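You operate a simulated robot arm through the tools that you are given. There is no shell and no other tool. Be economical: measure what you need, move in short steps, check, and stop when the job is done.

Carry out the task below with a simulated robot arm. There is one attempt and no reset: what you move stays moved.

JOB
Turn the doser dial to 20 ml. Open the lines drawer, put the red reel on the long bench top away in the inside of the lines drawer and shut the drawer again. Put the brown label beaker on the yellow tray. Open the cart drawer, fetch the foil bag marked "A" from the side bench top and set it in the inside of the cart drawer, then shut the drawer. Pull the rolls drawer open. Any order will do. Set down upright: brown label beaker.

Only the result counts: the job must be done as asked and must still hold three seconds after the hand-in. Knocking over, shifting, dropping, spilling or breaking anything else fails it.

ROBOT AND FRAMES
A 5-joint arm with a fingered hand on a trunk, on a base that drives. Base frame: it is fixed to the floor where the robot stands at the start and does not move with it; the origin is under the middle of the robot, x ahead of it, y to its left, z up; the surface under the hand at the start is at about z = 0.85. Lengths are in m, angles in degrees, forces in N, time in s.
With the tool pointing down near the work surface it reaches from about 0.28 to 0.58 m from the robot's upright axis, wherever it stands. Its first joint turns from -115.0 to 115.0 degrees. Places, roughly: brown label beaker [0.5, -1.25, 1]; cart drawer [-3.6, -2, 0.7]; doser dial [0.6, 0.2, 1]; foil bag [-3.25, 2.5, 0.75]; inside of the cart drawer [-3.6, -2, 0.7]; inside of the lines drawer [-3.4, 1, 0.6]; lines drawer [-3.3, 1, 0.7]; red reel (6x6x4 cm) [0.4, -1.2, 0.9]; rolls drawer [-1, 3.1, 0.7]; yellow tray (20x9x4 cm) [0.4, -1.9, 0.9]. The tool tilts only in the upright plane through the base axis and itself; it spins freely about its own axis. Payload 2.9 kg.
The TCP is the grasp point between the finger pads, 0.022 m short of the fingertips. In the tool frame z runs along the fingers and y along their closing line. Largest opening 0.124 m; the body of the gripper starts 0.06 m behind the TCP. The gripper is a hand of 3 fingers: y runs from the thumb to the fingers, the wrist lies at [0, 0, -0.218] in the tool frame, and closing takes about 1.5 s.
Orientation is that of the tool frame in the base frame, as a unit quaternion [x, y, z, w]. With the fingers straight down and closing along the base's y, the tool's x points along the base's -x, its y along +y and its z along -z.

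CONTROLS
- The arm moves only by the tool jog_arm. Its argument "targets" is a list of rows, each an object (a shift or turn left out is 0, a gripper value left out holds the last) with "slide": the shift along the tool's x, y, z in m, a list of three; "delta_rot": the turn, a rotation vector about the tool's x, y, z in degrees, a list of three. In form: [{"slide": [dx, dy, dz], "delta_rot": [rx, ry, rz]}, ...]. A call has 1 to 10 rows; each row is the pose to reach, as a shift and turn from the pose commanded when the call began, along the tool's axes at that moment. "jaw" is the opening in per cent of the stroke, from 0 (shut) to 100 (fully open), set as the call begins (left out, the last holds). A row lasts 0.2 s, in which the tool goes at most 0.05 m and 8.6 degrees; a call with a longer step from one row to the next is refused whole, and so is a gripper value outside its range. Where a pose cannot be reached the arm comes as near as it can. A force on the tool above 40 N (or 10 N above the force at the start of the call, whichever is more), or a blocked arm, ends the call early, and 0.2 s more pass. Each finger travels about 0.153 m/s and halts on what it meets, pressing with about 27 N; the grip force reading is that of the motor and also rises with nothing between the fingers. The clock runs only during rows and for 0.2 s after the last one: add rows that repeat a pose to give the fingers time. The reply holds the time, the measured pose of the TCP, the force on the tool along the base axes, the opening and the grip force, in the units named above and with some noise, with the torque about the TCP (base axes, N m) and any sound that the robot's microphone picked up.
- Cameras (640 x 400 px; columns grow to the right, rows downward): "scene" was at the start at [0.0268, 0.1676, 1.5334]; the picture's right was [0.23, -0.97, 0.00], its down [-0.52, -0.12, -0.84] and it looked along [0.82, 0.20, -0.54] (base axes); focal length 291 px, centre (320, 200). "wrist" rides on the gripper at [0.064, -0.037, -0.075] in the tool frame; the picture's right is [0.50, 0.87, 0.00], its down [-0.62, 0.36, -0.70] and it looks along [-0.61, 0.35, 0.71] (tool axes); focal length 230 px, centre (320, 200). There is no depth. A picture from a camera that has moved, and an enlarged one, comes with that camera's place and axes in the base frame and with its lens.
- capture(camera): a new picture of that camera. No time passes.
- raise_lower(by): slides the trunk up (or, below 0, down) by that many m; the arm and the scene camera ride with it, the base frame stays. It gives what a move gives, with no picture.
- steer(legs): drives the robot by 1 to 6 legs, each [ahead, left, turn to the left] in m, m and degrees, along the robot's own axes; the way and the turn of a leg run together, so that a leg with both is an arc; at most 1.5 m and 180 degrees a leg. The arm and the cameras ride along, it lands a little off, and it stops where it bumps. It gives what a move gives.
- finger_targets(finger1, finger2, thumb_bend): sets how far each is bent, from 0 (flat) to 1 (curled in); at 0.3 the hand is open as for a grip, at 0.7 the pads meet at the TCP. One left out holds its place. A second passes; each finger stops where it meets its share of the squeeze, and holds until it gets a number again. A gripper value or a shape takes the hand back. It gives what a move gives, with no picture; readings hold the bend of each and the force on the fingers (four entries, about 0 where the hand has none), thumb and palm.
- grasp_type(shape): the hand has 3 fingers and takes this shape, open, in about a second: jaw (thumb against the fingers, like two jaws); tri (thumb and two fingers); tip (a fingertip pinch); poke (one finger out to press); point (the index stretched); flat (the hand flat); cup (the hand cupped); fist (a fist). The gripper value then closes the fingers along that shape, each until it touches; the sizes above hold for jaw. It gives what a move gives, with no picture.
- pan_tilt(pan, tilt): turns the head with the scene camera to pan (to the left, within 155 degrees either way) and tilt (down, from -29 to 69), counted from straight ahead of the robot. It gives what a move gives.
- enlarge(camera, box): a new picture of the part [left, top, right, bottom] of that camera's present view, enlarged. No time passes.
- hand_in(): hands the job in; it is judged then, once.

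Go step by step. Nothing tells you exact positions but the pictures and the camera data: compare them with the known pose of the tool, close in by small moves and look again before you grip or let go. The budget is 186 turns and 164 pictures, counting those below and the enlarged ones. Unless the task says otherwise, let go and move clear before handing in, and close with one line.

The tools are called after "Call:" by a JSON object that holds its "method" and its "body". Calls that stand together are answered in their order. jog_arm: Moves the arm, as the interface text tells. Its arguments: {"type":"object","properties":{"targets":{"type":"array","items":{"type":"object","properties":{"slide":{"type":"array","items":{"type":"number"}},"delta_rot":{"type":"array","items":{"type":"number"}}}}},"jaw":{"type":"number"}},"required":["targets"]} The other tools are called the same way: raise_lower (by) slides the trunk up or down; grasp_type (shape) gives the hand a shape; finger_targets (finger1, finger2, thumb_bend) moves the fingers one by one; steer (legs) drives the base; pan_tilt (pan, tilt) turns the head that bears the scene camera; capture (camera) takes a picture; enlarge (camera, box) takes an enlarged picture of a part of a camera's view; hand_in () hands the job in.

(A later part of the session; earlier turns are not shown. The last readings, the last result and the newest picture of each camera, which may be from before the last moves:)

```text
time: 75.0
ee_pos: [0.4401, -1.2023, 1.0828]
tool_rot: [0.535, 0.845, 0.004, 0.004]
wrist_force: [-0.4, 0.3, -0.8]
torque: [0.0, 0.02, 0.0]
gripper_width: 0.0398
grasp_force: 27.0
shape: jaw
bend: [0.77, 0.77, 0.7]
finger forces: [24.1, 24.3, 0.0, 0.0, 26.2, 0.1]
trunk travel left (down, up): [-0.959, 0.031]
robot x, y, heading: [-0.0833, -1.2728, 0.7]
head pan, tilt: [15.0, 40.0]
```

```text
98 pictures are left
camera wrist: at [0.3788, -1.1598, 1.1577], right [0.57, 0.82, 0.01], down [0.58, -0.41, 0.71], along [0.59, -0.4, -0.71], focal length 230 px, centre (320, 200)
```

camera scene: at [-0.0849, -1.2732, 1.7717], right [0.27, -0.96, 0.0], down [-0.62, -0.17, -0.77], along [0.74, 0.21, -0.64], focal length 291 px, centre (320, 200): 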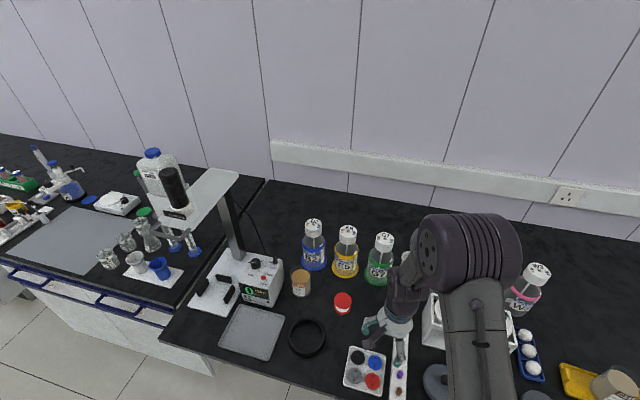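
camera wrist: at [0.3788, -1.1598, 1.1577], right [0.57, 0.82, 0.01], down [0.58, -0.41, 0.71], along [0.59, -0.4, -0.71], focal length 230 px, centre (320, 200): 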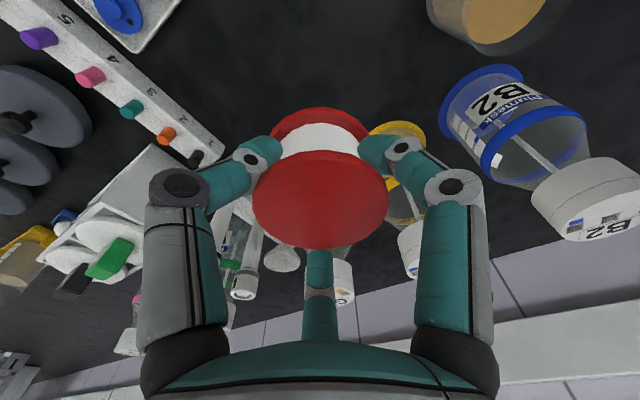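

Reel held. I'll retract, back off and turn around to look at the way to the lines drawer.

Call:
{"method": "jog_arm", "body": {"targets": [{"slide": [0.018, -0.035, 0]}, {"slide": [0.034, -0.072, 0]}, {"slide": [0.05, -0.108, 0]}, {"slide": [0.06, -0.14, 0]}]}}

Call:
{"method": "steer", "body": {"legs": [[-0.4, 0, 0], [0, 0, 90]]}}

Call:
{"method": "pan_tilt", "body": {"pan": 40, "tilt": 25}}

Call:
{"method": "capture", "body": {"camera": "scene"}}

```text
time: 76.0
ee_pos: [0.2861, -1.2083, 1.0818]
tool_rot: [0.535, 0.845, 0.005, 0.006]
wrist_force: [-0.9, -0.8, -0.2]
torque: [0.02, -0.02, 0.02]
gripper_width: 0.0399
grasp_force: 27.1
shape: jaw
bend: [0.77, 0.77, 0.7]
finger forces: [24.2, 24.4, 0.0, 0.1, 26.4, 0.1]
trunk travel left (down, up): [-0.959, 0.031]
robot x, y, heading: [-0.0846, -1.2688, 0.5]
head pan, tilt: [15.0, 40.0]
```

```text
time: 82.3
ee_pos: [-0.5509, -0.9007, 1.0808]
tool_rot: [-0.219, 0.976, 0.006, 0.001]
wrist_force: [0.1, 0.3, -0.7]
torque: [-0.01, 0.0, 0.02]
gripper_width: 0.0401
grasp_force: 26.9
shape: jaw
bend: [0.77, 0.77, 0.7]
finger forces: [24.1, 24.3, 0.0, 0.1, 25.6, 0.1]
trunk travel left (down, up): [-0.959, 0.031]
robot x, y, heading: [-0.4858, -1.2746, 90.6]
head pan, tilt: [15.0, 40.0]
```

```text
time: 83.2
ee_pos: [-0.5509, -0.9005, 1.0811]
tool_rot: [-0.219, 0.976, 0.006, 0.0]
wrist_force: [0.4, 0.0, 0.4]
torque: [-0.01, -0.01, 0.0]
gripper_width: 0.0398
grasp_force: 26.6
shape: jaw
bend: [0.77, 0.77, 0.7]
finger forces: [24.2, 24.3, 0.0, 0.0, 25.6, 0.0]
trunk travel left (down, up): [-0.959, 0.031]
robot x, y, heading: [-0.4869, -1.2753, 90.6]
head pan, tilt: [40.0, 25.0]
```

```text
97 pictures are left
camera scene: at [-0.6909, -1.2654, 1.895], right [0.76, 0.65, 0.0], down [0.28, -0.32, -0.91], along [-0.59, 0.69, -0.42], focal length 291 px, centre (320, 200)
```

scene: 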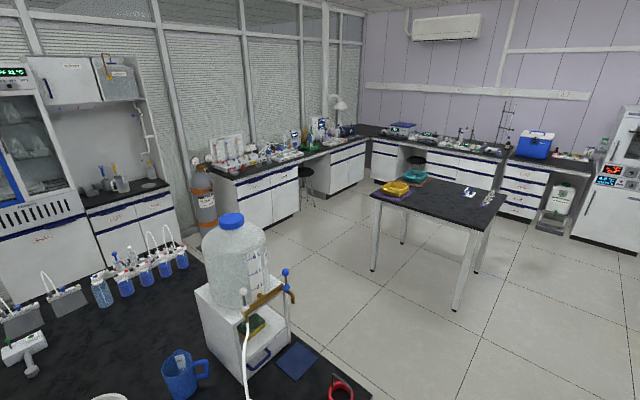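

The way is up between the island bench (left) and the table, then across. I'll drive ahead 1.4 m, turn left and advance toward the far side.

Call:
{"method": "steer", "body": {"legs": [[1.4, 0, 0], [0, 0, 90], [1.4, 0, 0]]}}

Call:
{"method": "pan_tilt", "body": {"pan": -30, "tilt": 25}}

Call:
{"method": "capture", "body": {"camera": "scene"}}

```text
time: 100.6
ee_pos: [-2.2759, 0.0857, 1.0819]
tool_rot: [0.84, -0.542, -0.005, 0.005]
wrist_force: [0.9, -0.4, -1.1]
torque: [0.0, 0.0, 0.0]
gripper_width: 0.0396
grasp_force: 27.0
shape: jaw
bend: [0.77, 0.77, 0.7]
finger forces: [24.1, 24.3, 0.0, 0.1, 25.2, 0.1]
trunk travel left (down, up): [-0.959, 0.031]
robot x, y, heading: [-1.8994, 0.1459, 179.4]
head pan, tilt: [40.0, 25.0]
```

```text
time: 102.0
ee_pos: [-2.2772, 0.0868, 1.0807]
tool_rot: [0.84, -0.542, -0.005, 0.005]
wrist_force: [-0.1, -0.2, -0.1]
torque: [-0.02, -0.01, 0.02]
gripper_width: 0.0399
grasp_force: 27.0
shape: jaw
bend: [0.77, 0.77, 0.7]
finger forces: [24.0, 24.4, 0.1, 0.1, 25.4, 0.1]
trunk travel left (down, up): [-0.959, 0.031]
robot x, y, heading: [-1.9012, 0.1437, 179.6]
head pan, tilt: [-30.0, 25.0]
```

```text
96 pictures are left
camera scene: at [-1.9226, 0.0471, 1.895], right [0.5, 0.86, 0.0], down [0.37, -0.21, -0.91], along [-0.78, 0.46, -0.42], focal length 291 px, centre (320, 200)
```

scene: 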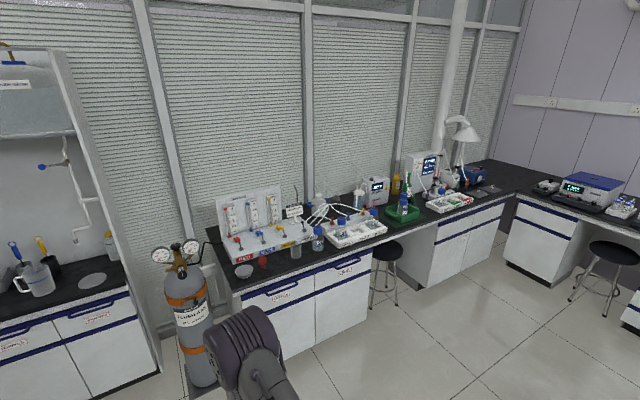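

Call:
{"method": "enlarge", "body": {"camera": "scene", "box": [210, 240, 390, 360]}}

Call:
{"method": "enlarge", "body": {"camera": "scene", "box": [200, 170, 400, 290]}}

```text
3.33 times, centred on (300, 300) of scene
camera zoom: at [-1.9226, 0.0471, 1.895], right [0.5, 0.86, 0.0], down [0.37, -0.21, -0.91], along [-0.78, 0.46, -0.42], focal length 969 px, centre (387, -133)
```

zoom: 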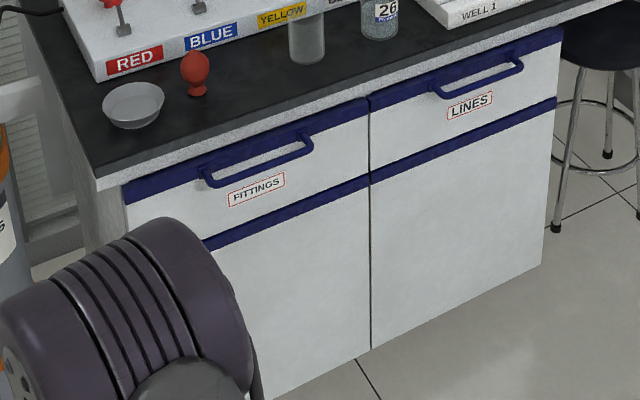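

```text
3.20 times, centred on (300, 230) of scene
camera zoom: at [-1.9226, 0.0471, 1.895], right [0.5, 0.86, 0.0], down [0.37, -0.21, -0.91], along [-0.78, 0.46, -0.42], focal length 930 px, centre (384, 104)
```

zoom: 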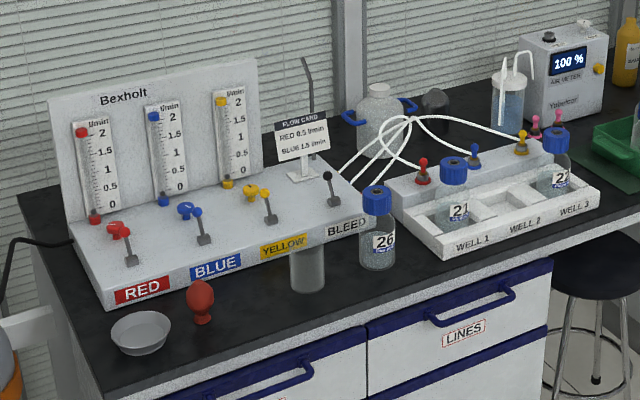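

The LINES drawer is the right one of this unit, and there is free bench top at the front. I'll drive nearer and triangulate the bench height.

Call:
{"method": "steer", "body": {"legs": [[0.4, 0, 0], [0, -0.55, 0]]}}

Call:
{"method": "pan_tilt", "body": {"pan": -25, "tilt": 40}}

Call:
{"method": "capture", "body": {"camera": "scene"}}

```text
time: 107.3
ee_pos: [-2.6725, 0.6389, 1.0808]
tool_rot: [0.84, -0.542, -0.005, 0.005]
wrist_force: [-0.3, -0.6, -0.5]
torque: [0.01, 0.03, -0.01]
gripper_width: 0.0397
grasp_force: 27.0
shape: jaw
bend: [0.77, 0.77, 0.7]
finger forces: [24.1, 24.3, 0.0, 0.1, 25.4, 0.0]
trunk travel left (down, up): [-0.959, 0.031]
robot x, y, heading: [-2.2952, 0.6952, 179.7]
head pan, tilt: [-30.0, 25.0]
```

```text
time: 108.1
ee_pos: [-2.6724, 0.6399, 1.0793]
tool_rot: [0.84, -0.543, -0.005, 0.004]
wrist_force: [0.4, 0.1, -0.6]
torque: [0.02, 0.03, 0.01]
gripper_width: 0.0399
grasp_force: 27.3
shape: jaw
bend: [0.77, 0.77, 0.7]
finger forces: [24.1, 24.3, 0.0, 0.0, 25.4, 0.0]
trunk travel left (down, up): [-0.959, 0.031]
robot x, y, heading: [-2.297, 0.6972, 179.4]
head pan, tilt: [-25.0, 40.0]
```

```text
93 pictures are left
camera scene: at [-2.3147, 0.5899, 1.8718], right [0.43, 0.9, 0.0], down [0.58, -0.28, -0.77], along [-0.69, 0.33, -0.64], focal length 291 px, centre (320, 200)
```

scene: 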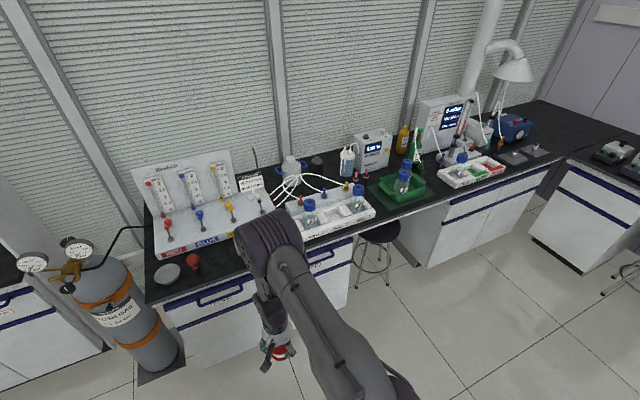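

Bench edge at about x=−3.1 and top near z=0.84. I'll stand alongside, facing +y, so the drawer opens in front of me without hitting the base.

Call:
{"method": "steer", "body": {"legs": [[0, 0, -90], [-0.28, 0, 0], [0, 0.4, 0]]}}

Call:
{"method": "pan_tilt", "body": {"pan": 45, "tilt": 45}}

Call:
{"method": "capture", "body": {"camera": "scene"}}

```text
time: 115.9
ee_pos: [-2.7579, 0.7945, 1.0806]
tool_rot: [-0.214, 0.977, 0.008, 0.0]
wrist_force: [0.2, -0.6, -1.0]
torque: [0.02, -0.02, -0.02]
gripper_width: 0.0395
grasp_force: 27.1
shape: jaw
bend: [0.77, 0.77, 0.7]
finger forces: [24.1, 24.3, 0.1, 0.0, 25.1, 0.0]
trunk travel left (down, up): [-0.959, 0.031]
robot x, y, heading: [-2.6983, 0.4231, 89.9]
head pan, tilt: [-25.0, 40.0]
```

```text
time: 117.3
ee_pos: [-2.7597, 0.7937, 1.0799]
tool_rot: [-0.214, 0.977, 0.007, 0.001]
wrist_force: [-0.2, 0.0, -0.9]
torque: [0.0, -0.05, 0.02]
gripper_width: 0.0394
grasp_force: 26.3
shape: jaw
bend: [0.77, 0.77, 0.7]
finger forces: [24.2, 24.2, 0.0, 0.0, 25.1, 0.0]
trunk travel left (down, up): [-0.959, 0.031]
robot x, y, heading: [-2.6987, 0.4198, 90.0]
head pan, tilt: [45.0, 45.0]
```

```text
92 pictures are left
camera scene: at [-2.9019, 0.4184, 1.8644], right [0.71, 0.71, 0.0], down [0.5, -0.5, -0.71], along [-0.5, 0.5, -0.71], focal length 291 px, centre (320, 200)
```

scene: 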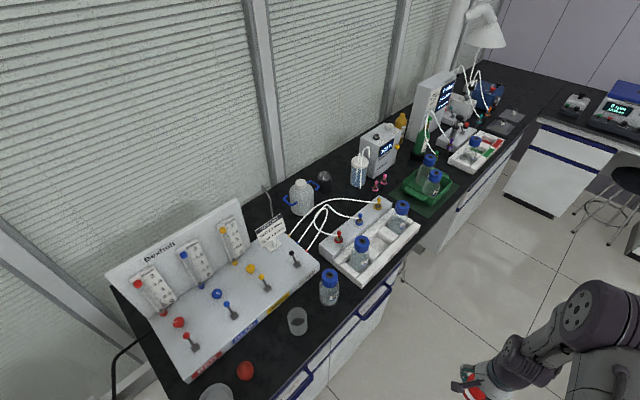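

Call:
{"method": "enlarge", "body": {"camera": "scene", "box": [230, 230, 430, 400]}}

```text
2.35 times, centred on (330, 315) of scene
camera zoom: at [-2.9019, 0.4184, 1.8644], right [0.71, 0.71, 0.0], down [0.5, -0.5, -0.71], along [-0.5, 0.5, -0.71], focal length 684 px, centre (296, -71)
```

zoom: 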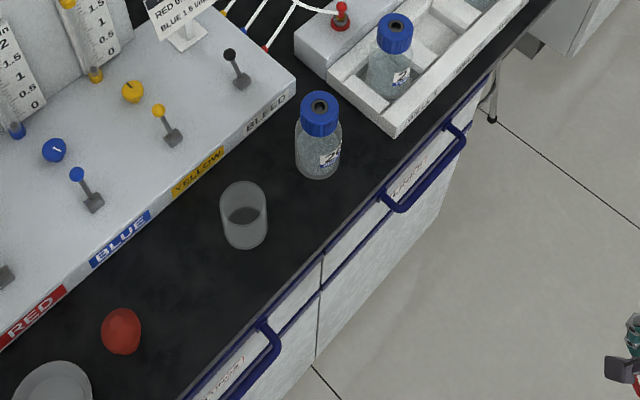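

From here I'll park the reel temporarily on the free spot at about (−3.185, 0.535) on the bench, leaving the hand free for the drawer.

Call:
{"method": "raise_lower", "body": {"by": -0.12}}

Call:
{"method": "jog_arm", "body": {"targets": [{"slide": [0.0496, -0.0057, 0]}, {"slide": [0.0992, -0.0114, 0]}, {"slide": [0.1488, -0.0171, 0]}, {"slide": [0.1984, -0.0228, 0]}, {"slide": [0.248, -0.0285, 0]}, {"slide": [0.2976, -0.0342, 0]}, {"slide": [0.3472, -0.0399, 0]}, {"slide": [0.3968, -0.0456, 0]}, {"slide": [0.4464, -0.0513, 0]}, {"slide": [0.496, -0.057, 0]}]}}

Call:
{"method": "capture", "body": {"camera": "scene"}}

```text
time: 118.8
ee_pos: [-2.758, 0.7938, 0.9609]
tool_rot: [-0.213, 0.977, 0.007, 0.001]
wrist_force: [-0.1, 0.6, -0.5]
torque: [0.0, -0.02, -0.02]
gripper_width: 0.0394
grasp_force: 27.4
shape: jaw
bend: [0.77, 0.77, 0.7]
finger forces: [24.1, 24.3, 0.1, 0.0, 25.1, 0.0]
trunk travel left (down, up): [-0.839, 0.151]
robot x, y, heading: [-2.6995, 0.4212, 90.0]
head pan, tilt: [45.0, 45.0]
```

```text
time: 121.0
ee_pos: [-3.1864, 0.5343, 0.956]
tool_rot: [-0.213, 0.977, 0.0, 0.0]
wrist_force: [0.7, -0.4, -1.4]
torque: [0.04, -0.04, 0.0]
gripper_width: 0.0392
grasp_force: 26.7
shape: jaw
bend: [0.77, 0.77, 0.7]
finger forces: [24.2, 27.3, 0.0, 0.0, 24.1, 0.0]
trunk travel left (down, up): [-0.839, 0.151]
robot x, y, heading: [-2.6994, 0.4165, 90.3]
head pan, tilt: [45.0, 45.0]
```

```text
90 pictures are left
camera scene: at [-2.9037, 0.4169, 1.7442], right [0.71, 0.71, 0.0], down [0.5, -0.5, -0.71], along [-0.5, 0.5, -0.71], focal length 291 px, centre (320, 200)
```

scene: 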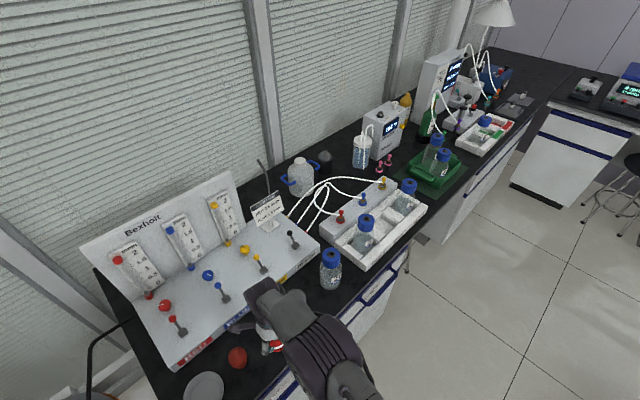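

Call:
{"method": "capture", "body": {"camera": "wrist"}}

Call:
{"method": "enlarge", "body": {"camera": "scene", "box": [200, 260, 360, 400]}}

```text
89 pictures are left
camera wrist: at [-3.2284, 0.4739, 1.0324], right [-0.82, 0.58, 0.0], down [0.41, 0.58, 0.7], along [0.4, 0.57, -0.71], focal length 230 px, centre (320, 200)
```

wrist: 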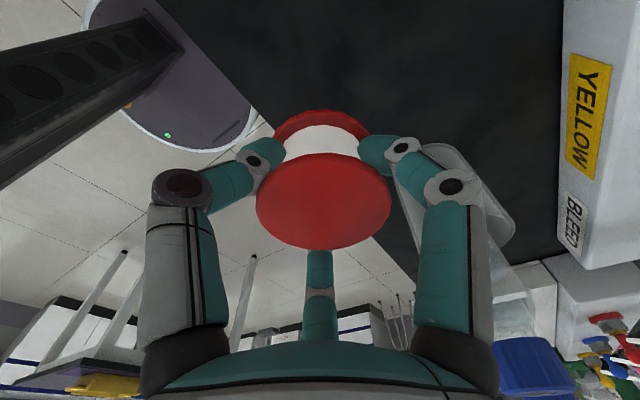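

```text
2.86 times, centred on (280, 330) of scene
camera zoom: at [-2.9037, 0.4169, 1.7442], right [0.71, 0.71, 0.0], down [0.5, -0.5, -0.71], along [-0.5, 0.5, -0.71], focal length 830 px, centre (434, -171)
```

zoom: 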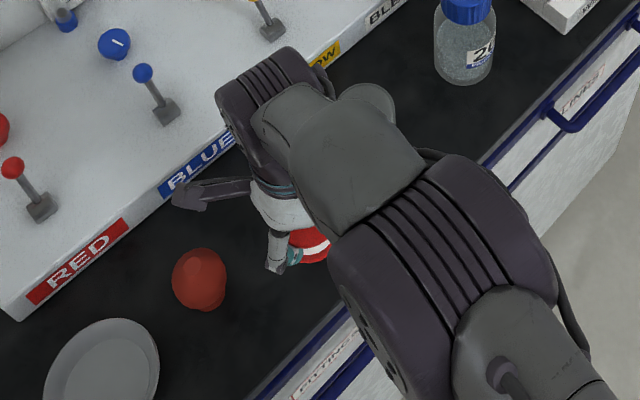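

The views agree on a bench top near z≈0.825. I'll descend in steps until contact.

Call:
{"method": "jog_arm", "body": {"targets": [{"slide": [0.009, 0.004, 0.025]}, {"slide": [0.009, 0.004, 0.05]}, {"slide": [0.009, 0.004, 0.072]}, {"slide": [0.009, 0.004, 0.08]}]}}

Call:
{"method": "jog_arm", "body": {"targets": [{"slide": [0, 0, 0.005]}, {"slide": [0, 0, 0.01]}, {"slide": [0, 0, 0.015]}, {"slide": [0, 0, 0.02]}]}}

```text
time: 122.0
ee_pos: [-3.1842, 0.5326, 0.8865]
tool_rot: [-0.215, 0.977, 0.001, -0.002]
wrist_force: [1.3, 0.5, -1.2]
torque: [0.01, 0.06, 0.02]
gripper_width: 0.0391
grasp_force: 26.9
shape: jaw
bend: [0.77, 0.77, 0.7]
finger forces: [24.3, 27.4, 0.1, 0.1, 24.2, 0.0]
out of reach, approached as far as the arm can: row 2, 3, 4
trunk travel left (down, up): [-0.839, 0.151]
robot x, y, heading: [-2.696, 0.4151, 90.1]
head pan, tilt: [45.0, 45.0]
```

```text
time: 123.0
ee_pos: [-3.182, 0.533, 0.8804]
tool_rot: [-0.213, 0.977, 0.005, -0.012]
wrist_force: [2.3, -2.0, 25.1]
torque: [0.06, -0.12, -0.08]
gripper_width: 0.0421
grasp_force: 27.2
shape: jaw
bend: [0.78, 0.78, 0.71]
finger forces: [26.2, 31.3, 0.1, 0.0, 30.2, 0.0]
out of reach, approached as far as the arm can: row 2, 3, 4
trunk travel left (down, up): [-0.839, 0.151]
robot x, y, heading: [-2.7027, 0.417, 90.4]
head pan, tilt: [45.0, 45.0]
stopped in row 4: the force on the tool passed its limit at 43 N (the readings are from after the stop); the commanded pose is now the measured one
```

Contact at 0.880 means the bench top is 0.85. Relieving the pressure and releasing.

Call:
{"method": "jog_arm", "body": {"targets": [{"slide": [0, 0, -0.002]}, {"slide": [0, 0, -0.003]}]}}

Call:
{"method": "jog_arm", "body": {"targets": [{}, {}, {}, {}, {"slide": [0, 0, -0.03]}, {"slide": [0, 0, -0.07]}], "jaw": 80}}

Call:
{"method": "capture", "body": {"camera": "wrist"}}

```text
time: 123.6
ee_pos: [-3.1818, 0.5342, 0.8803]
tool_rot: [-0.213, 0.977, 0.004, -0.009]
wrist_force: [-1.0, 0.7, 16.8]
torque: [0.04, -0.05, -0.1]
gripper_width: 0.042
grasp_force: 26.3
shape: jaw
bend: [0.78, 0.78, 0.71]
finger forces: [27.7, 30.0, 0.0, 0.0, 27.5, 0.0]
trunk travel left (down, up): [-0.839, 0.151]
robot x, y, heading: [-2.7015, 0.4211, 90.3]
head pan, tilt: [45.0, 45.0]
```

```text
time: 125.0
ee_pos: [-3.1807, 0.5336, 0.949]
tool_rot: [-0.213, 0.977, 0.004, -0.009]
wrist_force: [-1.0, -0.4, -0.5]
torque: [-0.03, 0.02, -0.03]
gripper_width: 0.0992
grasp_force: 0.1
shape: jaw
bend: [0.26, 0.26, 0.48]
finger forces: [0.0, 0.1, 0.0, 0.0, 0.0, 0.1]
trunk travel left (down, up): [-0.839, 0.151]
robot x, y, heading: [-2.6947, 0.4226, 90.2]
head pan, tilt: [45.0, 45.0]
```

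```text
87 pictures are left
camera wrist: at [-3.2219, 0.4744, 1.0258], right [-0.82, 0.58, 0.02], down [0.42, 0.58, 0.69], along [0.39, 0.57, -0.72], focal length 230 px, centre (320, 200)
```

wrist: 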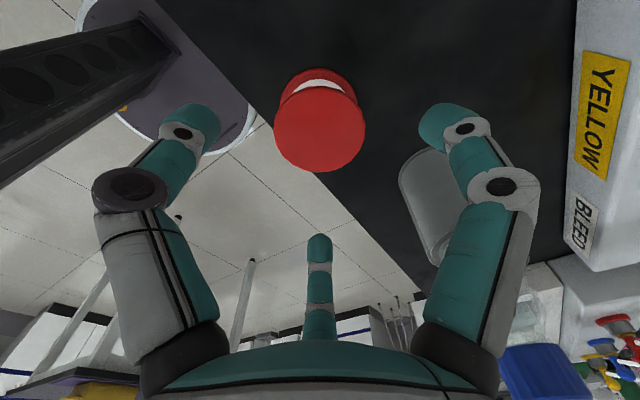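

The reel is parked. I'll back away from the bench and turn to face the lines drawer.

Call:
{"method": "raise_lower", "body": {"by": 0.05}}

Call:
{"method": "steer", "body": {"legs": [[0, -0.3, 0], [0.5, 0, 0], [0, 0, 90]]}}

Call:
{"method": "pan_tilt", "body": {"pan": 0, "tilt": 45}}

Call:
{"method": "capture", "body": {"camera": "scene"}}

```text
time: 125.9
ee_pos: [-3.1822, 0.5342, 0.9995]
tool_rot: [-0.214, 0.977, 0.002, -0.009]
wrist_force: [0.8, 1.1, 0.0]
torque: [-0.01, 0.01, 0.02]
gripper_width: 0.0987
grasp_force: 0.2
shape: jaw
bend: [0.26, 0.26, 0.48]
finger forces: [0.0, 0.1, 0.0, 0.0, 0.1, 0.0]
trunk travel left (down, up): [-0.889, 0.101]
robot x, y, heading: [-2.702, 0.416, 89.9]
head pan, tilt: [45.0, 45.0]
```

```text
time: 134.3
ee_pos: [-2.5222, 0.4398, 0.999]
tool_rot: [0.839, -0.543, 0.004, 0.008]
wrist_force: [0.2, -0.4, -0.1]
torque: [-0.01, 0.0, 0.0]
gripper_width: 0.0989
grasp_force: 0.1
shape: jaw
bend: [0.26, 0.26, 0.48]
finger forces: [0.1, 0.0, 0.1, 0.0, 0.0, 0.1]
trunk travel left (down, up): [-0.889, 0.101]
robot x, y, heading: [-2.4042, 0.9226, 179.5]
head pan, tilt: [45.0, 45.0]
```

```text
time: 135.4
ee_pos: [-2.522, 0.4386, 0.999]
tool_rot: [0.84, -0.543, 0.005, 0.007]
wrist_force: [-0.6, -0.2, -0.2]
torque: [0.0, 0.01, -0.04]
gripper_width: 0.0988
grasp_force: 0.0
shape: jaw
bend: [0.26, 0.26, 0.48]
finger forces: [0.0, 0.1, 0.0, 0.0, 0.0, 0.1]
trunk travel left (down, up): [-0.889, 0.101]
robot x, y, heading: [-2.4026, 0.9244, 179.4]
head pan, tilt: [0.0, 45.0]
```

```text
86 pictures are left
camera scene: at [-2.4253, 0.7784, 1.7944], right [0.01, 1.0, 0.0], down [0.71, 0.0, -0.71], along [-0.71, 0.0, -0.71], focal length 291 px, centre (320, 200)
```

scene: 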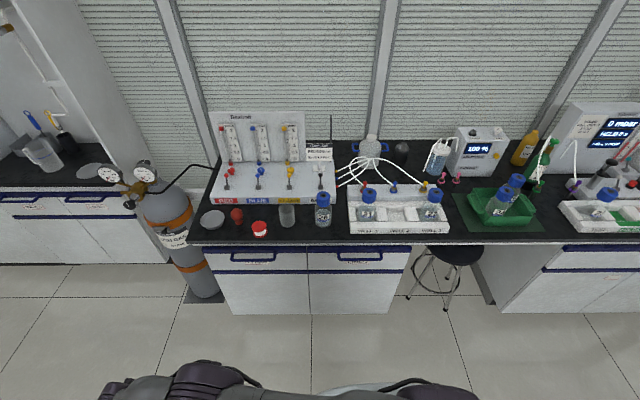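

Call:
{"method": "enlarge", "body": {"camera": "scene", "box": [300, 220, 420, 300]}}

```text
5.00 times, centred on (360, 260) of scene
camera zoom: at [-2.4253, 0.7784, 1.7944], right [0.01, 1.0, 0.0], down [0.71, 0.0, -0.71], along [-0.71, 0.0, -0.71], focal length 1453 px, centre (120, -100)
```

zoom: 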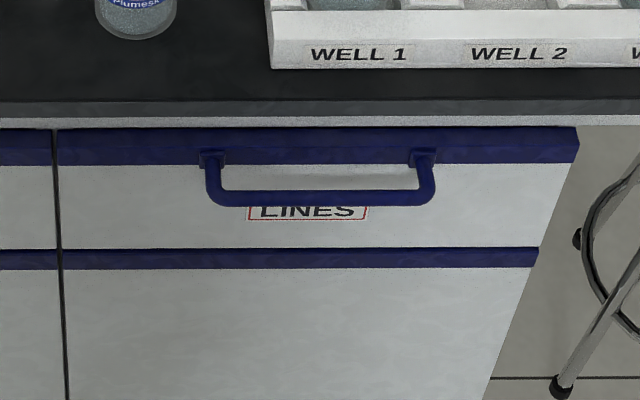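

The handle bar is at about (−3.10, 0.945, 0.768). I'll swing the arm to the front and lower the trunk, then tilt the hand horizontal.

Call:
{"method": "jog_arm", "body": {"targets": [{"slide": [-0.0475, 0.005, 0]}, {"slide": [-0.095, 0.01, 0]}, {"slide": [-0.1425, 0.015, 0]}, {"slide": [-0.19, 0.02, 0]}, {"slide": [-0.2375, 0.025, 0]}, {"slide": [-0.285, 0.03, 0]}, {"slide": [-0.3325, 0.035, 0]}, {"slide": [-0.38, 0.04, 0]}, {"slide": [-0.4275, 0.045, 0]}, {"slide": [-0.475, 0.05, 0]}], "jaw": 60}}

Call:
{"method": "jog_arm", "body": {"targets": [{"slide": [-0.04, 0.004, 0], "delta_rot": [0, 0, 8]}, {"slide": [-0.0776, 0.008, 0], "delta_rot": [0, 0, 16]}, {"slide": [-0.0776, 0.03, 0], "delta_rot": [0, 0, 24]}, {"slide": [-0.0776, 0.05, 0], "delta_rot": [0, 0, 24]}]}}

Call:
{"method": "raise_lower", "body": {"by": -0.3}}

```text
time: 137.6
ee_pos: [-2.7622, 0.8529, 0.9933]
tool_rot: [0.84, -0.543, -0.001, 0.002]
wrist_force: [-0.6, 0.9, -0.7]
torque: [-0.01, 0.03, -0.01]
gripper_width: 0.0748
grasp_force: 0.1
shape: jaw
bend: [0.32, 0.32, 0.7]
finger forces: [0.0, 0.0, 0.0, 0.0, 0.0, 0.0]
trunk travel left (down, up): [-0.889, 0.101]
robot x, y, heading: [-2.3987, 0.9202, 179.6]
head pan, tilt: [0.0, 45.0]
```

```text
time: 138.6
ee_pos: [-2.8398, 0.904, 0.9918]
tool_rot: [0.708, -0.707, -0.001, 0.001]
wrist_force: [-0.7, -0.4, -0.3]
torque: [0.06, 0.01, 0.0]
gripper_width: 0.0751
grasp_force: 0.2
shape: jaw
bend: [0.32, 0.32, 0.7]
finger forces: [0.0, 0.1, 0.0, 0.0, 0.0, 0.0]
trunk travel left (down, up): [-0.889, 0.101]
robot x, y, heading: [-2.4011, 0.9236, 179.5]
head pan, tilt: [0.0, 45.0]
```

```text
time: 141.6
ee_pos: [-2.84, 0.9026, 0.6914]
tool_rot: [0.709, -0.706, -0.001, 0.002]
wrist_force: [0.0, 0.3, 0.3]
torque: [-0.03, -0.03, 0.03]
gripper_width: 0.0749
grasp_force: 0.1
shape: jaw
bend: [0.32, 0.32, 0.7]
finger forces: [0.0, 0.0, 0.1, 0.1, 0.0, 0.1]
trunk travel left (down, up): [-0.589, 0.401]
robot x, y, heading: [-2.3988, 0.9205, 179.6]
head pan, tilt: [0.0, 45.0]
```

Call:
{"method": "jog_arm", "body": {"targets": [{"slide": [-0.002, 0.018, -0.008], "delta_rot": [-8.5, 0, 0]}, {"slide": [-0.004, 0.036, -0.016], "delta_rot": [-17, 0, 0]}, {"slide": [-0.006, 0.054, -0.024], "delta_rot": [-25.5, 0, 0]}, {"slide": [-0.008, 0.072, -0.032], "delta_rot": [-34, 0, 0]}, {"slide": [-0.01, 0.09, -0.04], "delta_rot": [-42.5, 0, 0]}, {"slide": [-0.012, 0.108, -0.048], "delta_rot": [-51, 0, 0]}, {"slide": [-0.014, 0.126, -0.056], "delta_rot": [-59.5, 0, 0]}, {"slide": [-0.016, 0.144, -0.064], "delta_rot": [-68, 0, 0]}, {"slide": [-0.018, 0.162, -0.07], "delta_rot": [-76.5, 0, 0]}, {"slide": [-0.02, 0.18, -0.077], "delta_rot": [-85, 0, 0]}]}}

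Call:
{"method": "capture", "body": {"camera": "scene"}}

Call:
{"method": "capture", "body": {"camera": "wrist"}}

```text
time: 143.8
ee_pos: [-3.0197, 0.9206, 0.7688]
tool_rot: [-0.52, 0.52, 0.479, -0.479]
wrist_force: [0.8, 0.0, -0.5]
torque: [-0.01, -0.02, -0.04]
gripper_width: 0.0749
grasp_force: 0.1
shape: jaw
bend: [0.32, 0.32, 0.7]
finger forces: [0.0, 0.1, 0.0, 0.1, 0.0, 0.1]
trunk travel left (down, up): [-0.589, 0.401]
robot x, y, heading: [-2.4028, 0.9231, 179.5]
head pan, tilt: [0.0, 45.0]
```

```text
84 pictures are left
camera scene: at [-2.4258, 0.7788, 1.4945], right [0.01, 1.0, 0.0], down [0.71, -0.01, -0.71], along [-0.71, 0.01, -0.71], focal length 291 px, centre (320, 200)
```

scene: 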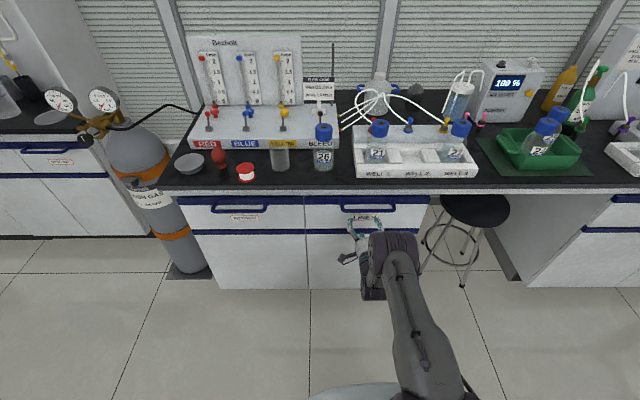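

```text
83 pictures are left
camera wrist: at [-2.9403, 0.8583, 0.7384], right [-0.07, -0.5, 0.86], down [0.67, 0.62, 0.41], along [-0.74, 0.61, 0.29], focal length 230 px, centre (320, 200)
```

wrist: 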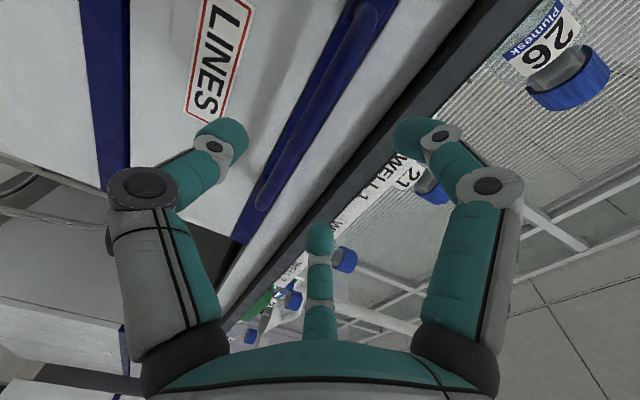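

Very well aligned. I'll advance along the tool axis to bring the bar between the fingers.

Call:
{"method": "jog_arm", "body": {"targets": [{"slide": [0, -0.002, 0.03]}, {"slide": [0, -0.003, 0.06]}, {"slide": [0, -0.003, 0.077]}]}}

Call:
{"method": "capture", "body": {"camera": "wrist"}}

Call:
{"method": "enlarge", "body": {"camera": "scene", "box": [310, 180, 430, 280]}}

```text
time: 144.6
ee_pos: [-3.0953, 0.9199, 0.7592]
tool_rot: [0.521, -0.52, -0.478, 0.479]
wrist_force: [-0.1, -0.8, -0.3]
torque: [0.02, 0.0, -0.02]
gripper_width: 0.0748
grasp_force: 0.1
shape: jaw
bend: [0.32, 0.32, 0.7]
finger forces: [0.1, 0.0, 0.1, 0.0, 0.0, 0.1]
trunk travel left (down, up): [-0.589, 0.401]
robot x, y, heading: [-2.4032, 0.9201, 179.7]
head pan, tilt: [0.0, 45.0]
```

```text
82 pictures are left
camera wrist: at [-3.0168, 0.8577, 0.7298], right [-0.07, -0.5, 0.86], down [0.67, 0.62, 0.41], along [-0.74, 0.61, 0.29], focal length 230 px, centre (320, 200)
```

wrist: 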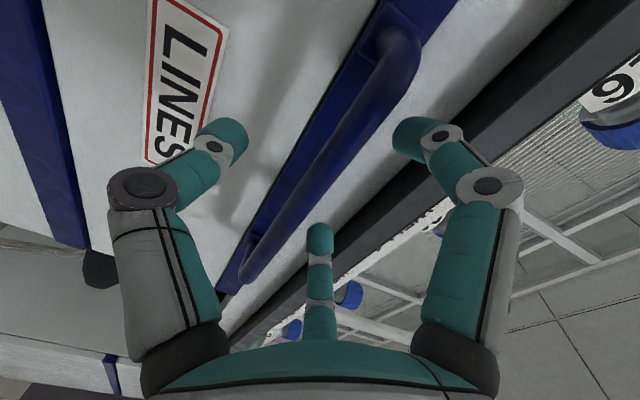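

```text
4.00 times, centred on (370, 230) of scene
camera zoom: at [-2.4256, 0.7787, 1.4944], right [0.01, 1.0, 0.0], down [0.71, -0.01, -0.71], along [-0.71, 0.01, -0.71], focal length 1163 px, centre (120, 80)
```

zoom: 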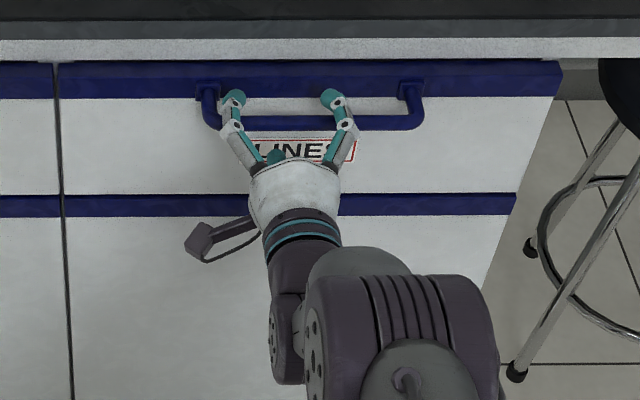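

The bar is inside the grip. Closing on it.

Call:
{"method": "jog_arm", "body": {"targets": [{}, {}, {}, {}, {}], "jaw": 0}}

Call:
{"method": "capture", "body": {"camera": "wrist"}}

```text
time: 145.8
ee_pos: [-3.0947, 0.9209, 0.7594]
tool_rot: [0.521, -0.52, -0.479, 0.479]
wrist_force: [-0.2, 0.5, 0.3]
torque: [-0.01, 0.0, 0.0]
gripper_width: 0.0073
grasp_force: 27.3
shape: jaw
bend: [0.76, 0.76, 0.72]
finger forces: [0.0, 0.1, 0.0, 0.0, 0.0, 0.0]
trunk travel left (down, up): [-0.589, 0.401]
robot x, y, heading: [-2.4035, 0.9252, 179.8]
head pan, tilt: [0.0, 45.0]
```

```text
80 pictures are left
camera wrist: at [-3.0164, 0.8577, 0.7297], right [-0.07, -0.5, 0.86], down [0.67, 0.62, 0.41], along [-0.74, 0.61, 0.29], focal length 230 px, centre (320, 200)
```

wrist: 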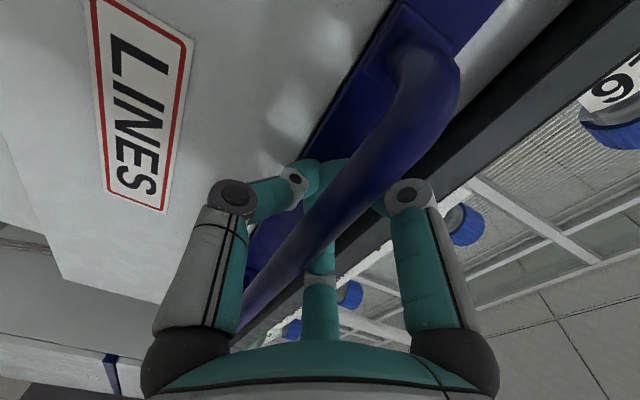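

The fingers have closed around behind the bar, hooking it. I'll pull by driving back.

Call:
{"method": "steer", "body": {"legs": [[-0.15, 0, 0]]}}

Call:
{"method": "capture", "body": {"camera": "scene"}}

```text
time: 147.2
ee_pos: [-2.9464, 0.9197, 0.7595]
tool_rot: [0.521, -0.52, -0.479, 0.479]
wrist_force: [-1.3, -0.9, -0.4]
torque: [0.01, 0.0, -0.01]
gripper_width: 0.0071
grasp_force: 26.9
shape: jaw
bend: [0.76, 0.76, 0.72]
finger forces: [0.0, 0.1, 0.0, 0.0, 1.4, 0.0]
trunk travel left (down, up): [-0.589, 0.401]
robot x, y, heading: [-2.2578, 0.9235, 179.4]
head pan, tilt: [0.0, 45.0]
```

```text
79 pictures are left
camera scene: at [-2.2762, 0.7777, 1.4945], right [0.01, 1.0, 0.0], down [0.71, -0.01, -0.71], along [-0.71, 0.01, -0.71], focal length 291 px, centre (320, 200)
```

scene: 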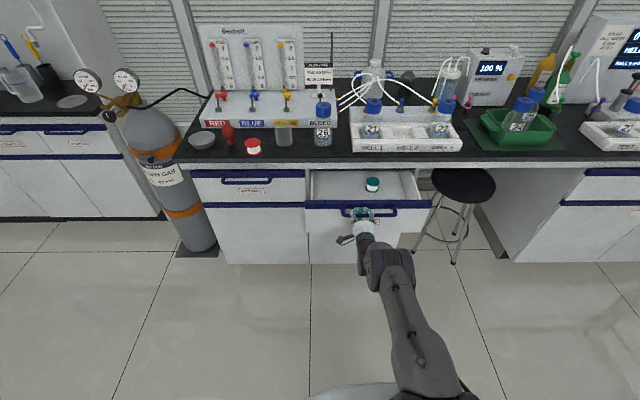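

The drawer is opening, and it already holds a teal reel. Pulling a little further.

Call:
{"method": "steer", "body": {"legs": [[-0.08, 0, 0]]}}

Call:
{"method": "enlarge", "body": {"camera": "scene", "box": [270, 130, 450, 260]}}

```text
time: 148.2
ee_pos: [-2.8667, 0.9193, 0.7612]
tool_rot: [-0.52, 0.521, 0.479, -0.479]
wrist_force: [-1.0, -0.3, -1.9]
torque: [-0.02, 0.0, -0.03]
gripper_width: 0.0068
grasp_force: 27.2
shape: jaw
bend: [0.76, 0.76, 0.72]
finger forces: [0.1, 0.0, 0.0, 0.0, 1.5, 0.1]
trunk travel left (down, up): [-0.589, 0.401]
robot x, y, heading: [-2.1788, 0.9184, 179.4]
head pan, tilt: [0.0, 45.0]
```

```text
3.08 times, centred on (360, 195) of scene
camera zoom: at [-2.1968, 0.777, 1.4945], right [0.01, 1.0, 0.0], down [0.71, -0.01, -0.71], along [-0.71, 0.01, -0.71], focal length 894 px, centre (197, 215)
```

zoom: 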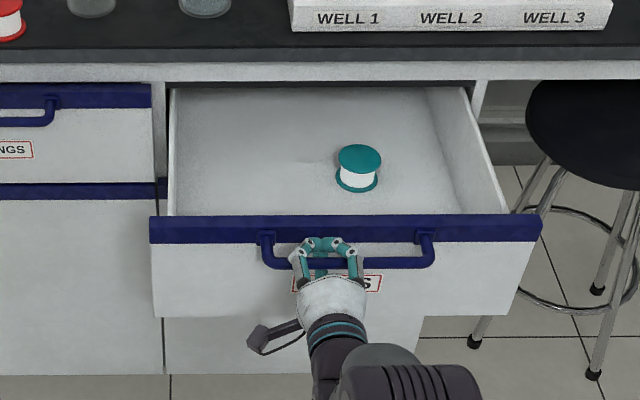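

Open by about 23 cm, which is plenty. I'll release the handle and withdraw.

Call:
{"method": "jog_arm", "body": {"targets": [{}, {}, {}, {}, {"slide": [0, 0, -0.03]}, {"slide": [0, 0, -0.07]}, {"slide": [0, 0, -0.11]}], "jaw": 60}}

Call:
{"method": "enlarge", "body": {"camera": "scene", "box": [220, 110, 460, 280]}}

```text
time: 149.8
ee_pos: [-2.7576, 0.9197, 0.7703]
tool_rot: [0.52, -0.519, -0.479, 0.48]
wrist_force: [-0.9, 0.8, 0.1]
torque: [-0.02, 0.03, -0.01]
gripper_width: 0.0741
grasp_force: 0.1
shape: jaw
bend: [0.32, 0.32, 0.7]
finger forces: [0.0, 0.0, 0.0, 0.1, 0.1, 0.1]
trunk travel left (down, up): [-0.589, 0.401]
robot x, y, heading: [-2.1775, 0.9186, 179.3]
head pan, tilt: [0.0, 45.0]
```

```text
2.35 times, centred on (340, 195) of scene
camera zoom: at [-2.1973, 0.777, 1.4944], right [0.01, 1.0, 0.0], down [0.71, -0.01, -0.71], along [-0.71, 0.01, -0.71], focal length 684 px, centre (273, 212)
```

zoom: 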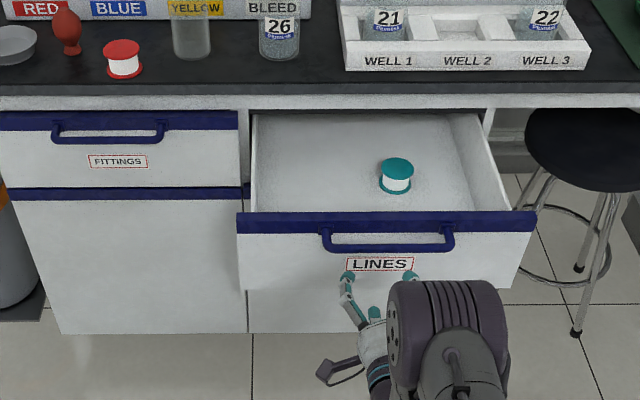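

The drawer stays open. I'll tilt the hand back to vertical, raise the trunk and go to the side pose to fetch the reel.

Call:
{"method": "jog_arm", "body": {"targets": [{"slide": [0, 0, -0.016], "delta_rot": [8.5, 0, 0]}, {"slide": [0, 0, -0.032], "delta_rot": [17, 0, 0]}, {"slide": [0, 0, -0.048], "delta_rot": [25.5, 0, 0]}, {"slide": [0, 0, -0.064], "delta_rot": [34, 0, 0]}, {"slide": [0, 0, -0.08], "delta_rot": [42.5, 0, 0]}, {"slide": [0, 0, -0.096], "delta_rot": [51, 0, 0]}, {"slide": [0, 0, -0.112], "delta_rot": [59.5, 0, 0]}, {"slide": [0, 0, -0.128], "delta_rot": [68, 0, 0]}, {"slide": [0, 0, -0.144], "delta_rot": [76.5, 0, 0]}, {"slide": [0, 0, -0.15], "delta_rot": [85, 0, 0]}], "jaw": 85}}

Call:
{"method": "raise_lower", "body": {"by": 0.25}}

Call:
{"method": "steer", "body": {"legs": [[0, 0.54, 0], [0, 0, -90], [0, 0.5, 0]]}}

Call:
{"method": "pan_tilt", "body": {"pan": 50, "tilt": 50}}

Call:
{"method": "capture", "body": {"camera": "scene"}}

```text
time: 152.0
ee_pos: [-2.6086, 0.9206, 0.782]
tool_rot: [0.708, -0.706, -0.001, 0.002]
wrist_force: [0.2, 0.3, -0.3]
torque: [0.02, 0.0, -0.01]
gripper_width: 0.1052
grasp_force: 0.0
shape: jaw
bend: [0.25, 0.25, 0.4]
finger forces: [0.0, 0.0, 0.0, 0.0, 0.1, 0.0]
trunk travel left (down, up): [-0.589, 0.401]
robot x, y, heading: [-2.1754, 0.9225, 179.5]
head pan, tilt: [0.0, 45.0]
```

```text
time: 154.6
ee_pos: [-2.6091, 0.9199, 1.0333]
tool_rot: [0.707, -0.707, -0.002, 0.002]
wrist_force: [0.3, -0.5, 0.4]
torque: [0.0, -0.04, 0.0]
gripper_width: 0.1052
grasp_force: 0.0
shape: jaw
bend: [0.25, 0.25, 0.4]
finger forces: [0.0, 0.1, 0.0, 0.1, 0.0, 0.0]
trunk travel left (down, up): [-0.839, 0.151]
robot x, y, heading: [-2.1731, 0.9218, 179.4]
head pan, tilt: [0.0, 45.0]
```

```text
time: 164.1
ee_pos: [-2.683, 0.8124, 1.0317]
tool_rot: [-0.004, 1.0, 0.003, 0.0]
wrist_force: [0.2, -0.4, 0.5]
torque: [0.03, 0.01, 0.01]
gripper_width: 0.105
grasp_force: 0.0
shape: jaw
bend: [0.25, 0.25, 0.4]
finger forces: [0.0, 0.0, 0.1, 0.0, 0.0, 0.0]
trunk travel left (down, up): [-0.839, 0.151]
robot x, y, heading: [-2.681, 0.3799, 89.9]
head pan, tilt: [0.0, 45.0]
```

```text
time: 165.3
ee_pos: [-2.6838, 0.8136, 1.0322]
tool_rot: [-0.003, 1.0, 0.003, 0.0]
wrist_force: [-0.7, -0.5, 0.4]
torque: [-0.02, -0.01, -0.02]
gripper_width: 0.1051
grasp_force: 0.1
shape: jaw
bend: [0.25, 0.25, 0.4]
finger forces: [0.0, 0.0, 0.1, 0.0, 0.1, 0.0]
trunk travel left (down, up): [-0.839, 0.151]
robot x, y, heading: [-2.6788, 0.3794, 90.0]
head pan, tilt: [50.0, 50.0]
```

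```text
76 pictures are left
camera scene: at [-2.8842, 0.3714, 1.7375], right [0.64, 0.77, 0.0], down [0.59, -0.49, -0.64], along [-0.49, 0.41, -0.77], focal length 291 px, centre (320, 200)
```

scene: 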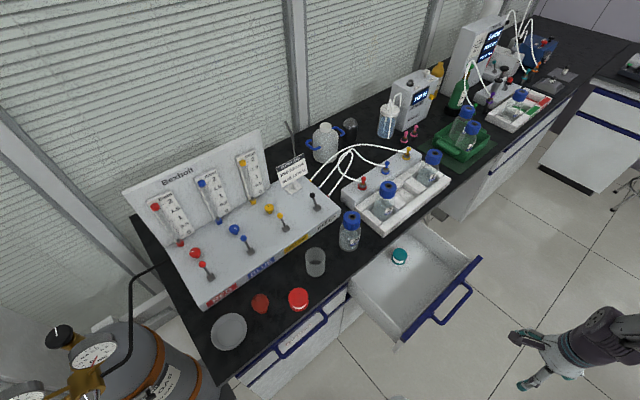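

The reel is still at about (−3.184, 0.536). I'll move above it.

Call:
{"method": "jog_arm", "body": {"targets": [{"slide": [0.0417, -0.0231, 0]}, {"slide": [0.0833, -0.0463, 0]}, {"slide": [0.125, -0.0694, 0]}, {"slide": [0.1667, -0.0925, 0]}, {"slide": [0.2083, -0.1157, 0]}, {"slide": [0.25, -0.1388, 0]}, {"slide": [0.2917, -0.162, 0]}, {"slide": [0.3333, -0.185, 0]}, {"slide": [0.375, -0.2082, 0]}, {"slide": [0.4167, -0.2313, 0]}]}}

Call:
{"method": "jog_arm", "body": {"targets": [{"slide": [0.0417, -0.0231, 0.02]}, {"slide": [0.0833, -0.0463, 0.05]}, {"slide": [0.0833, -0.0463, 0.07]}]}}

Call:
{"method": "capture", "body": {"camera": "wrist"}}

```text
time: 167.5
ee_pos: [-3.1003, 0.5795, 1.0298]
tool_rot: [-0.005, 1.0, 0.0, -0.001]
wrist_force: [0.0, 0.0, 0.4]
torque: [0.02, -0.01, -0.02]
gripper_width: 0.1051
grasp_force: 0.1
shape: jaw
bend: [0.25, 0.25, 0.4]
finger forces: [0.0, 0.1, 0.0, 0.0, 0.0, 0.0]
trunk travel left (down, up): [-0.839, 0.151]
robot x, y, heading: [-2.6809, 0.3771, 90.1]
head pan, tilt: [50.0, 50.0]
```

```text
refused: row 1 steps farther than a row can; nothing moved
```

```text
75 pictures are left
camera wrist: at [-3.1637, 0.5421, 1.1066], right [-0.51, 0.86, 0.0], down [0.61, 0.36, 0.7], along [0.6, 0.36, -0.71], focal length 230 px, centre (320, 200)
```

wrist: 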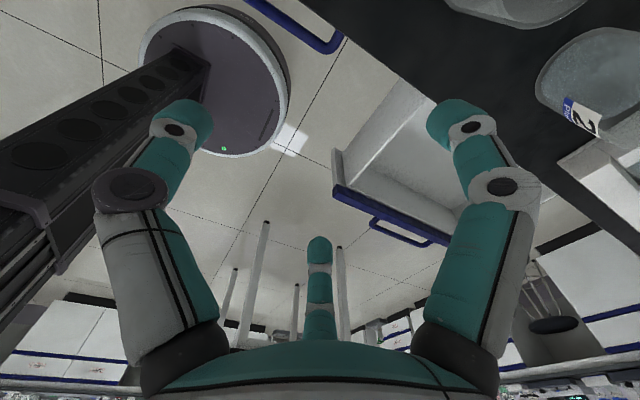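

Call:
{"method": "jog_arm", "body": {"targets": [{"slide": [0.035, -0.018, 0.01]}, {"slide": [0.07, -0.036, 0.03]}, {"slide": [0.0837, -0.0435, 0.065]}, {"slide": [0.0837, -0.0435, 0.08]}, {"slide": [0.0837, -0.0435, 0.08]}]}}

Call:
{"method": "capture", "body": {"camera": "wrist"}}

```text
time: 168.7
ee_pos: [-3.179, 0.5339, 0.9518]
tool_rot: [-0.004, 1.0, 0.0, 0.0]
wrist_force: [0.2, -0.3, -0.1]
torque: [-0.01, 0.03, -0.01]
gripper_width: 0.1052
grasp_force: 0.0
shape: jaw
bend: [0.25, 0.25, 0.4]
finger forces: [0.0, 0.0, 0.0, 0.0, 0.0, 0.0]
out of reach, approached as far as the arm can: row 4
trunk travel left (down, up): [-0.839, 0.151]
robot x, y, heading: [-2.6805, 0.3783, 90.0]
head pan, tilt: [50.0, 50.0]
```

```text
74 pictures are left
camera wrist: at [-3.2419, 0.4978, 1.0265], right [-0.51, 0.86, 0.0], down [0.61, 0.36, 0.7], along [0.6, 0.36, -0.71], focal length 230 px, centre (320, 200)
```

wrist: 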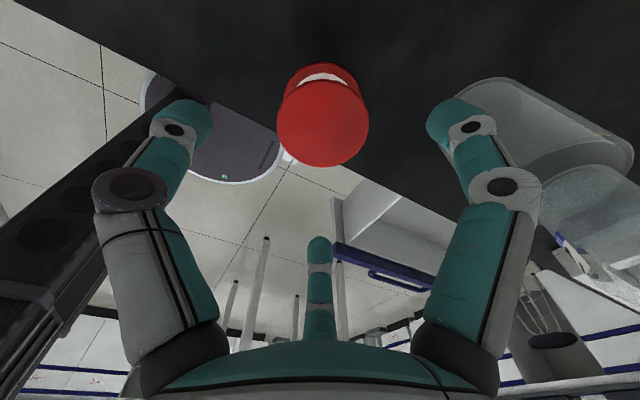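

Small shift, then lower with the trunk.

Call:
{"method": "jog_arm", "body": {"targets": [{"slide": [0.008, -0.003, 0]}, {"slide": [0.008, -0.003, 0]}]}}

Call:
{"method": "raise_lower", "body": {"by": -0.068}}

Call:
{"method": "capture", "body": {"camera": "wrist"}}

```text
time: 169.3
ee_pos: [-3.1792, 0.5338, 0.9512]
tool_rot: [-0.004, 1.0, 0.0, 0.0]
wrist_force: [0.4, -0.5, 0.2]
torque: [0.01, 0.03, 0.02]
gripper_width: 0.1051
grasp_force: 0.0
shape: jaw
bend: [0.25, 0.25, 0.4]
finger forces: [0.0, 0.0, 0.1, 0.0, 0.0, 0.0]
out of reach, approached as far as the arm can: row 1, 2
trunk travel left (down, up): [-0.839, 0.151]
robot x, y, heading: [-2.6785, 0.3798, 89.8]
head pan, tilt: [50.0, 50.0]
```

```text
time: 170.3
ee_pos: [-3.1791, 0.5336, 0.8833]
tool_rot: [-0.004, 1.0, 0.0, 0.0]
wrist_force: [-0.2, 0.5, -0.1]
torque: [0.0, -0.03, -0.01]
gripper_width: 0.1054
grasp_force: 0.0
shape: jaw
bend: [0.25, 0.25, 0.4]
finger forces: [0.0, 0.0, 0.0, 0.0, 0.0, 0.0]
trunk travel left (down, up): [-0.771, 0.219]
robot x, y, heading: [-2.6778, 0.3803, 89.9]
head pan, tilt: [50.0, 50.0]
```

```text
73 pictures are left
camera wrist: at [-3.242, 0.4978, 0.9591], right [-0.51, 0.86, 0.0], down [0.61, 0.36, 0.7], along [0.6, 0.36, -0.71], focal length 230 px, centre (320, 200)
```

wrist: 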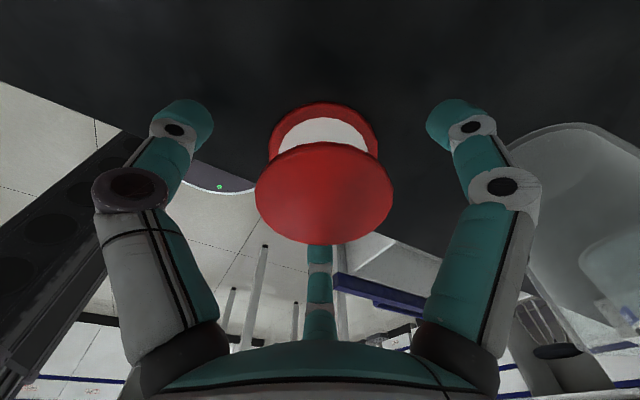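

Call:
{"method": "jog_arm", "body": {"targets": [{}, {}, {}, {}, {}], "jaw": 25}}

Call:
{"method": "raise_lower", "body": {"by": 0.1}}

Call:
{"method": "capture", "body": {"camera": "wrist"}}

```text
time: 171.6
ee_pos: [-3.1804, 0.5348, 0.8832]
tool_rot: [-0.005, 1.0, 0.0, -0.001]
wrist_force: [-0.1, -0.3, -0.6]
torque: [0.0, 0.0, 0.0]
gripper_width: 0.0408
grasp_force: 27.0
shape: jaw
bend: [0.77, 0.77, 0.7]
finger forces: [24.5, 23.8, 0.1, 0.0, 25.1, 0.1]
trunk travel left (down, up): [-0.771, 0.219]
robot x, y, heading: [-2.6814, 0.3798, 90.1]
head pan, tilt: [50.0, 50.0]
```

```text
time: 172.9
ee_pos: [-3.1793, 0.5354, 0.984]
tool_rot: [-0.004, 1.0, 0.0, 0.0]
wrist_force: [-0.1, 0.3, 0.1]
torque: [0.0, 0.02, -0.04]
gripper_width: 0.0408
grasp_force: 26.8
shape: jaw
bend: [0.77, 0.77, 0.7]
finger forces: [24.6, 23.9, 0.1, 0.0, 25.0, 0.0]
trunk travel left (down, up): [-0.871, 0.119]
robot x, y, heading: [-2.6822, 0.3807, 90.0]
head pan, tilt: [50.0, 50.0]
```

```text
72 pictures are left
camera wrist: at [-3.2422, 0.4978, 1.0588], right [-0.51, 0.86, 0.0], down [0.61, 0.36, 0.7], along [0.6, 0.36, -0.71], focal length 230 px, centre (320, 200)
```

wrist: 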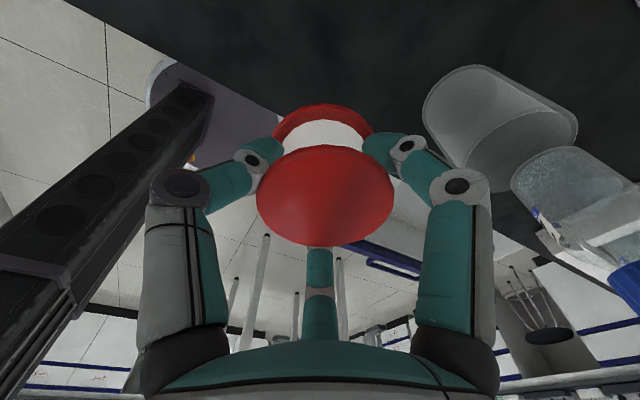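

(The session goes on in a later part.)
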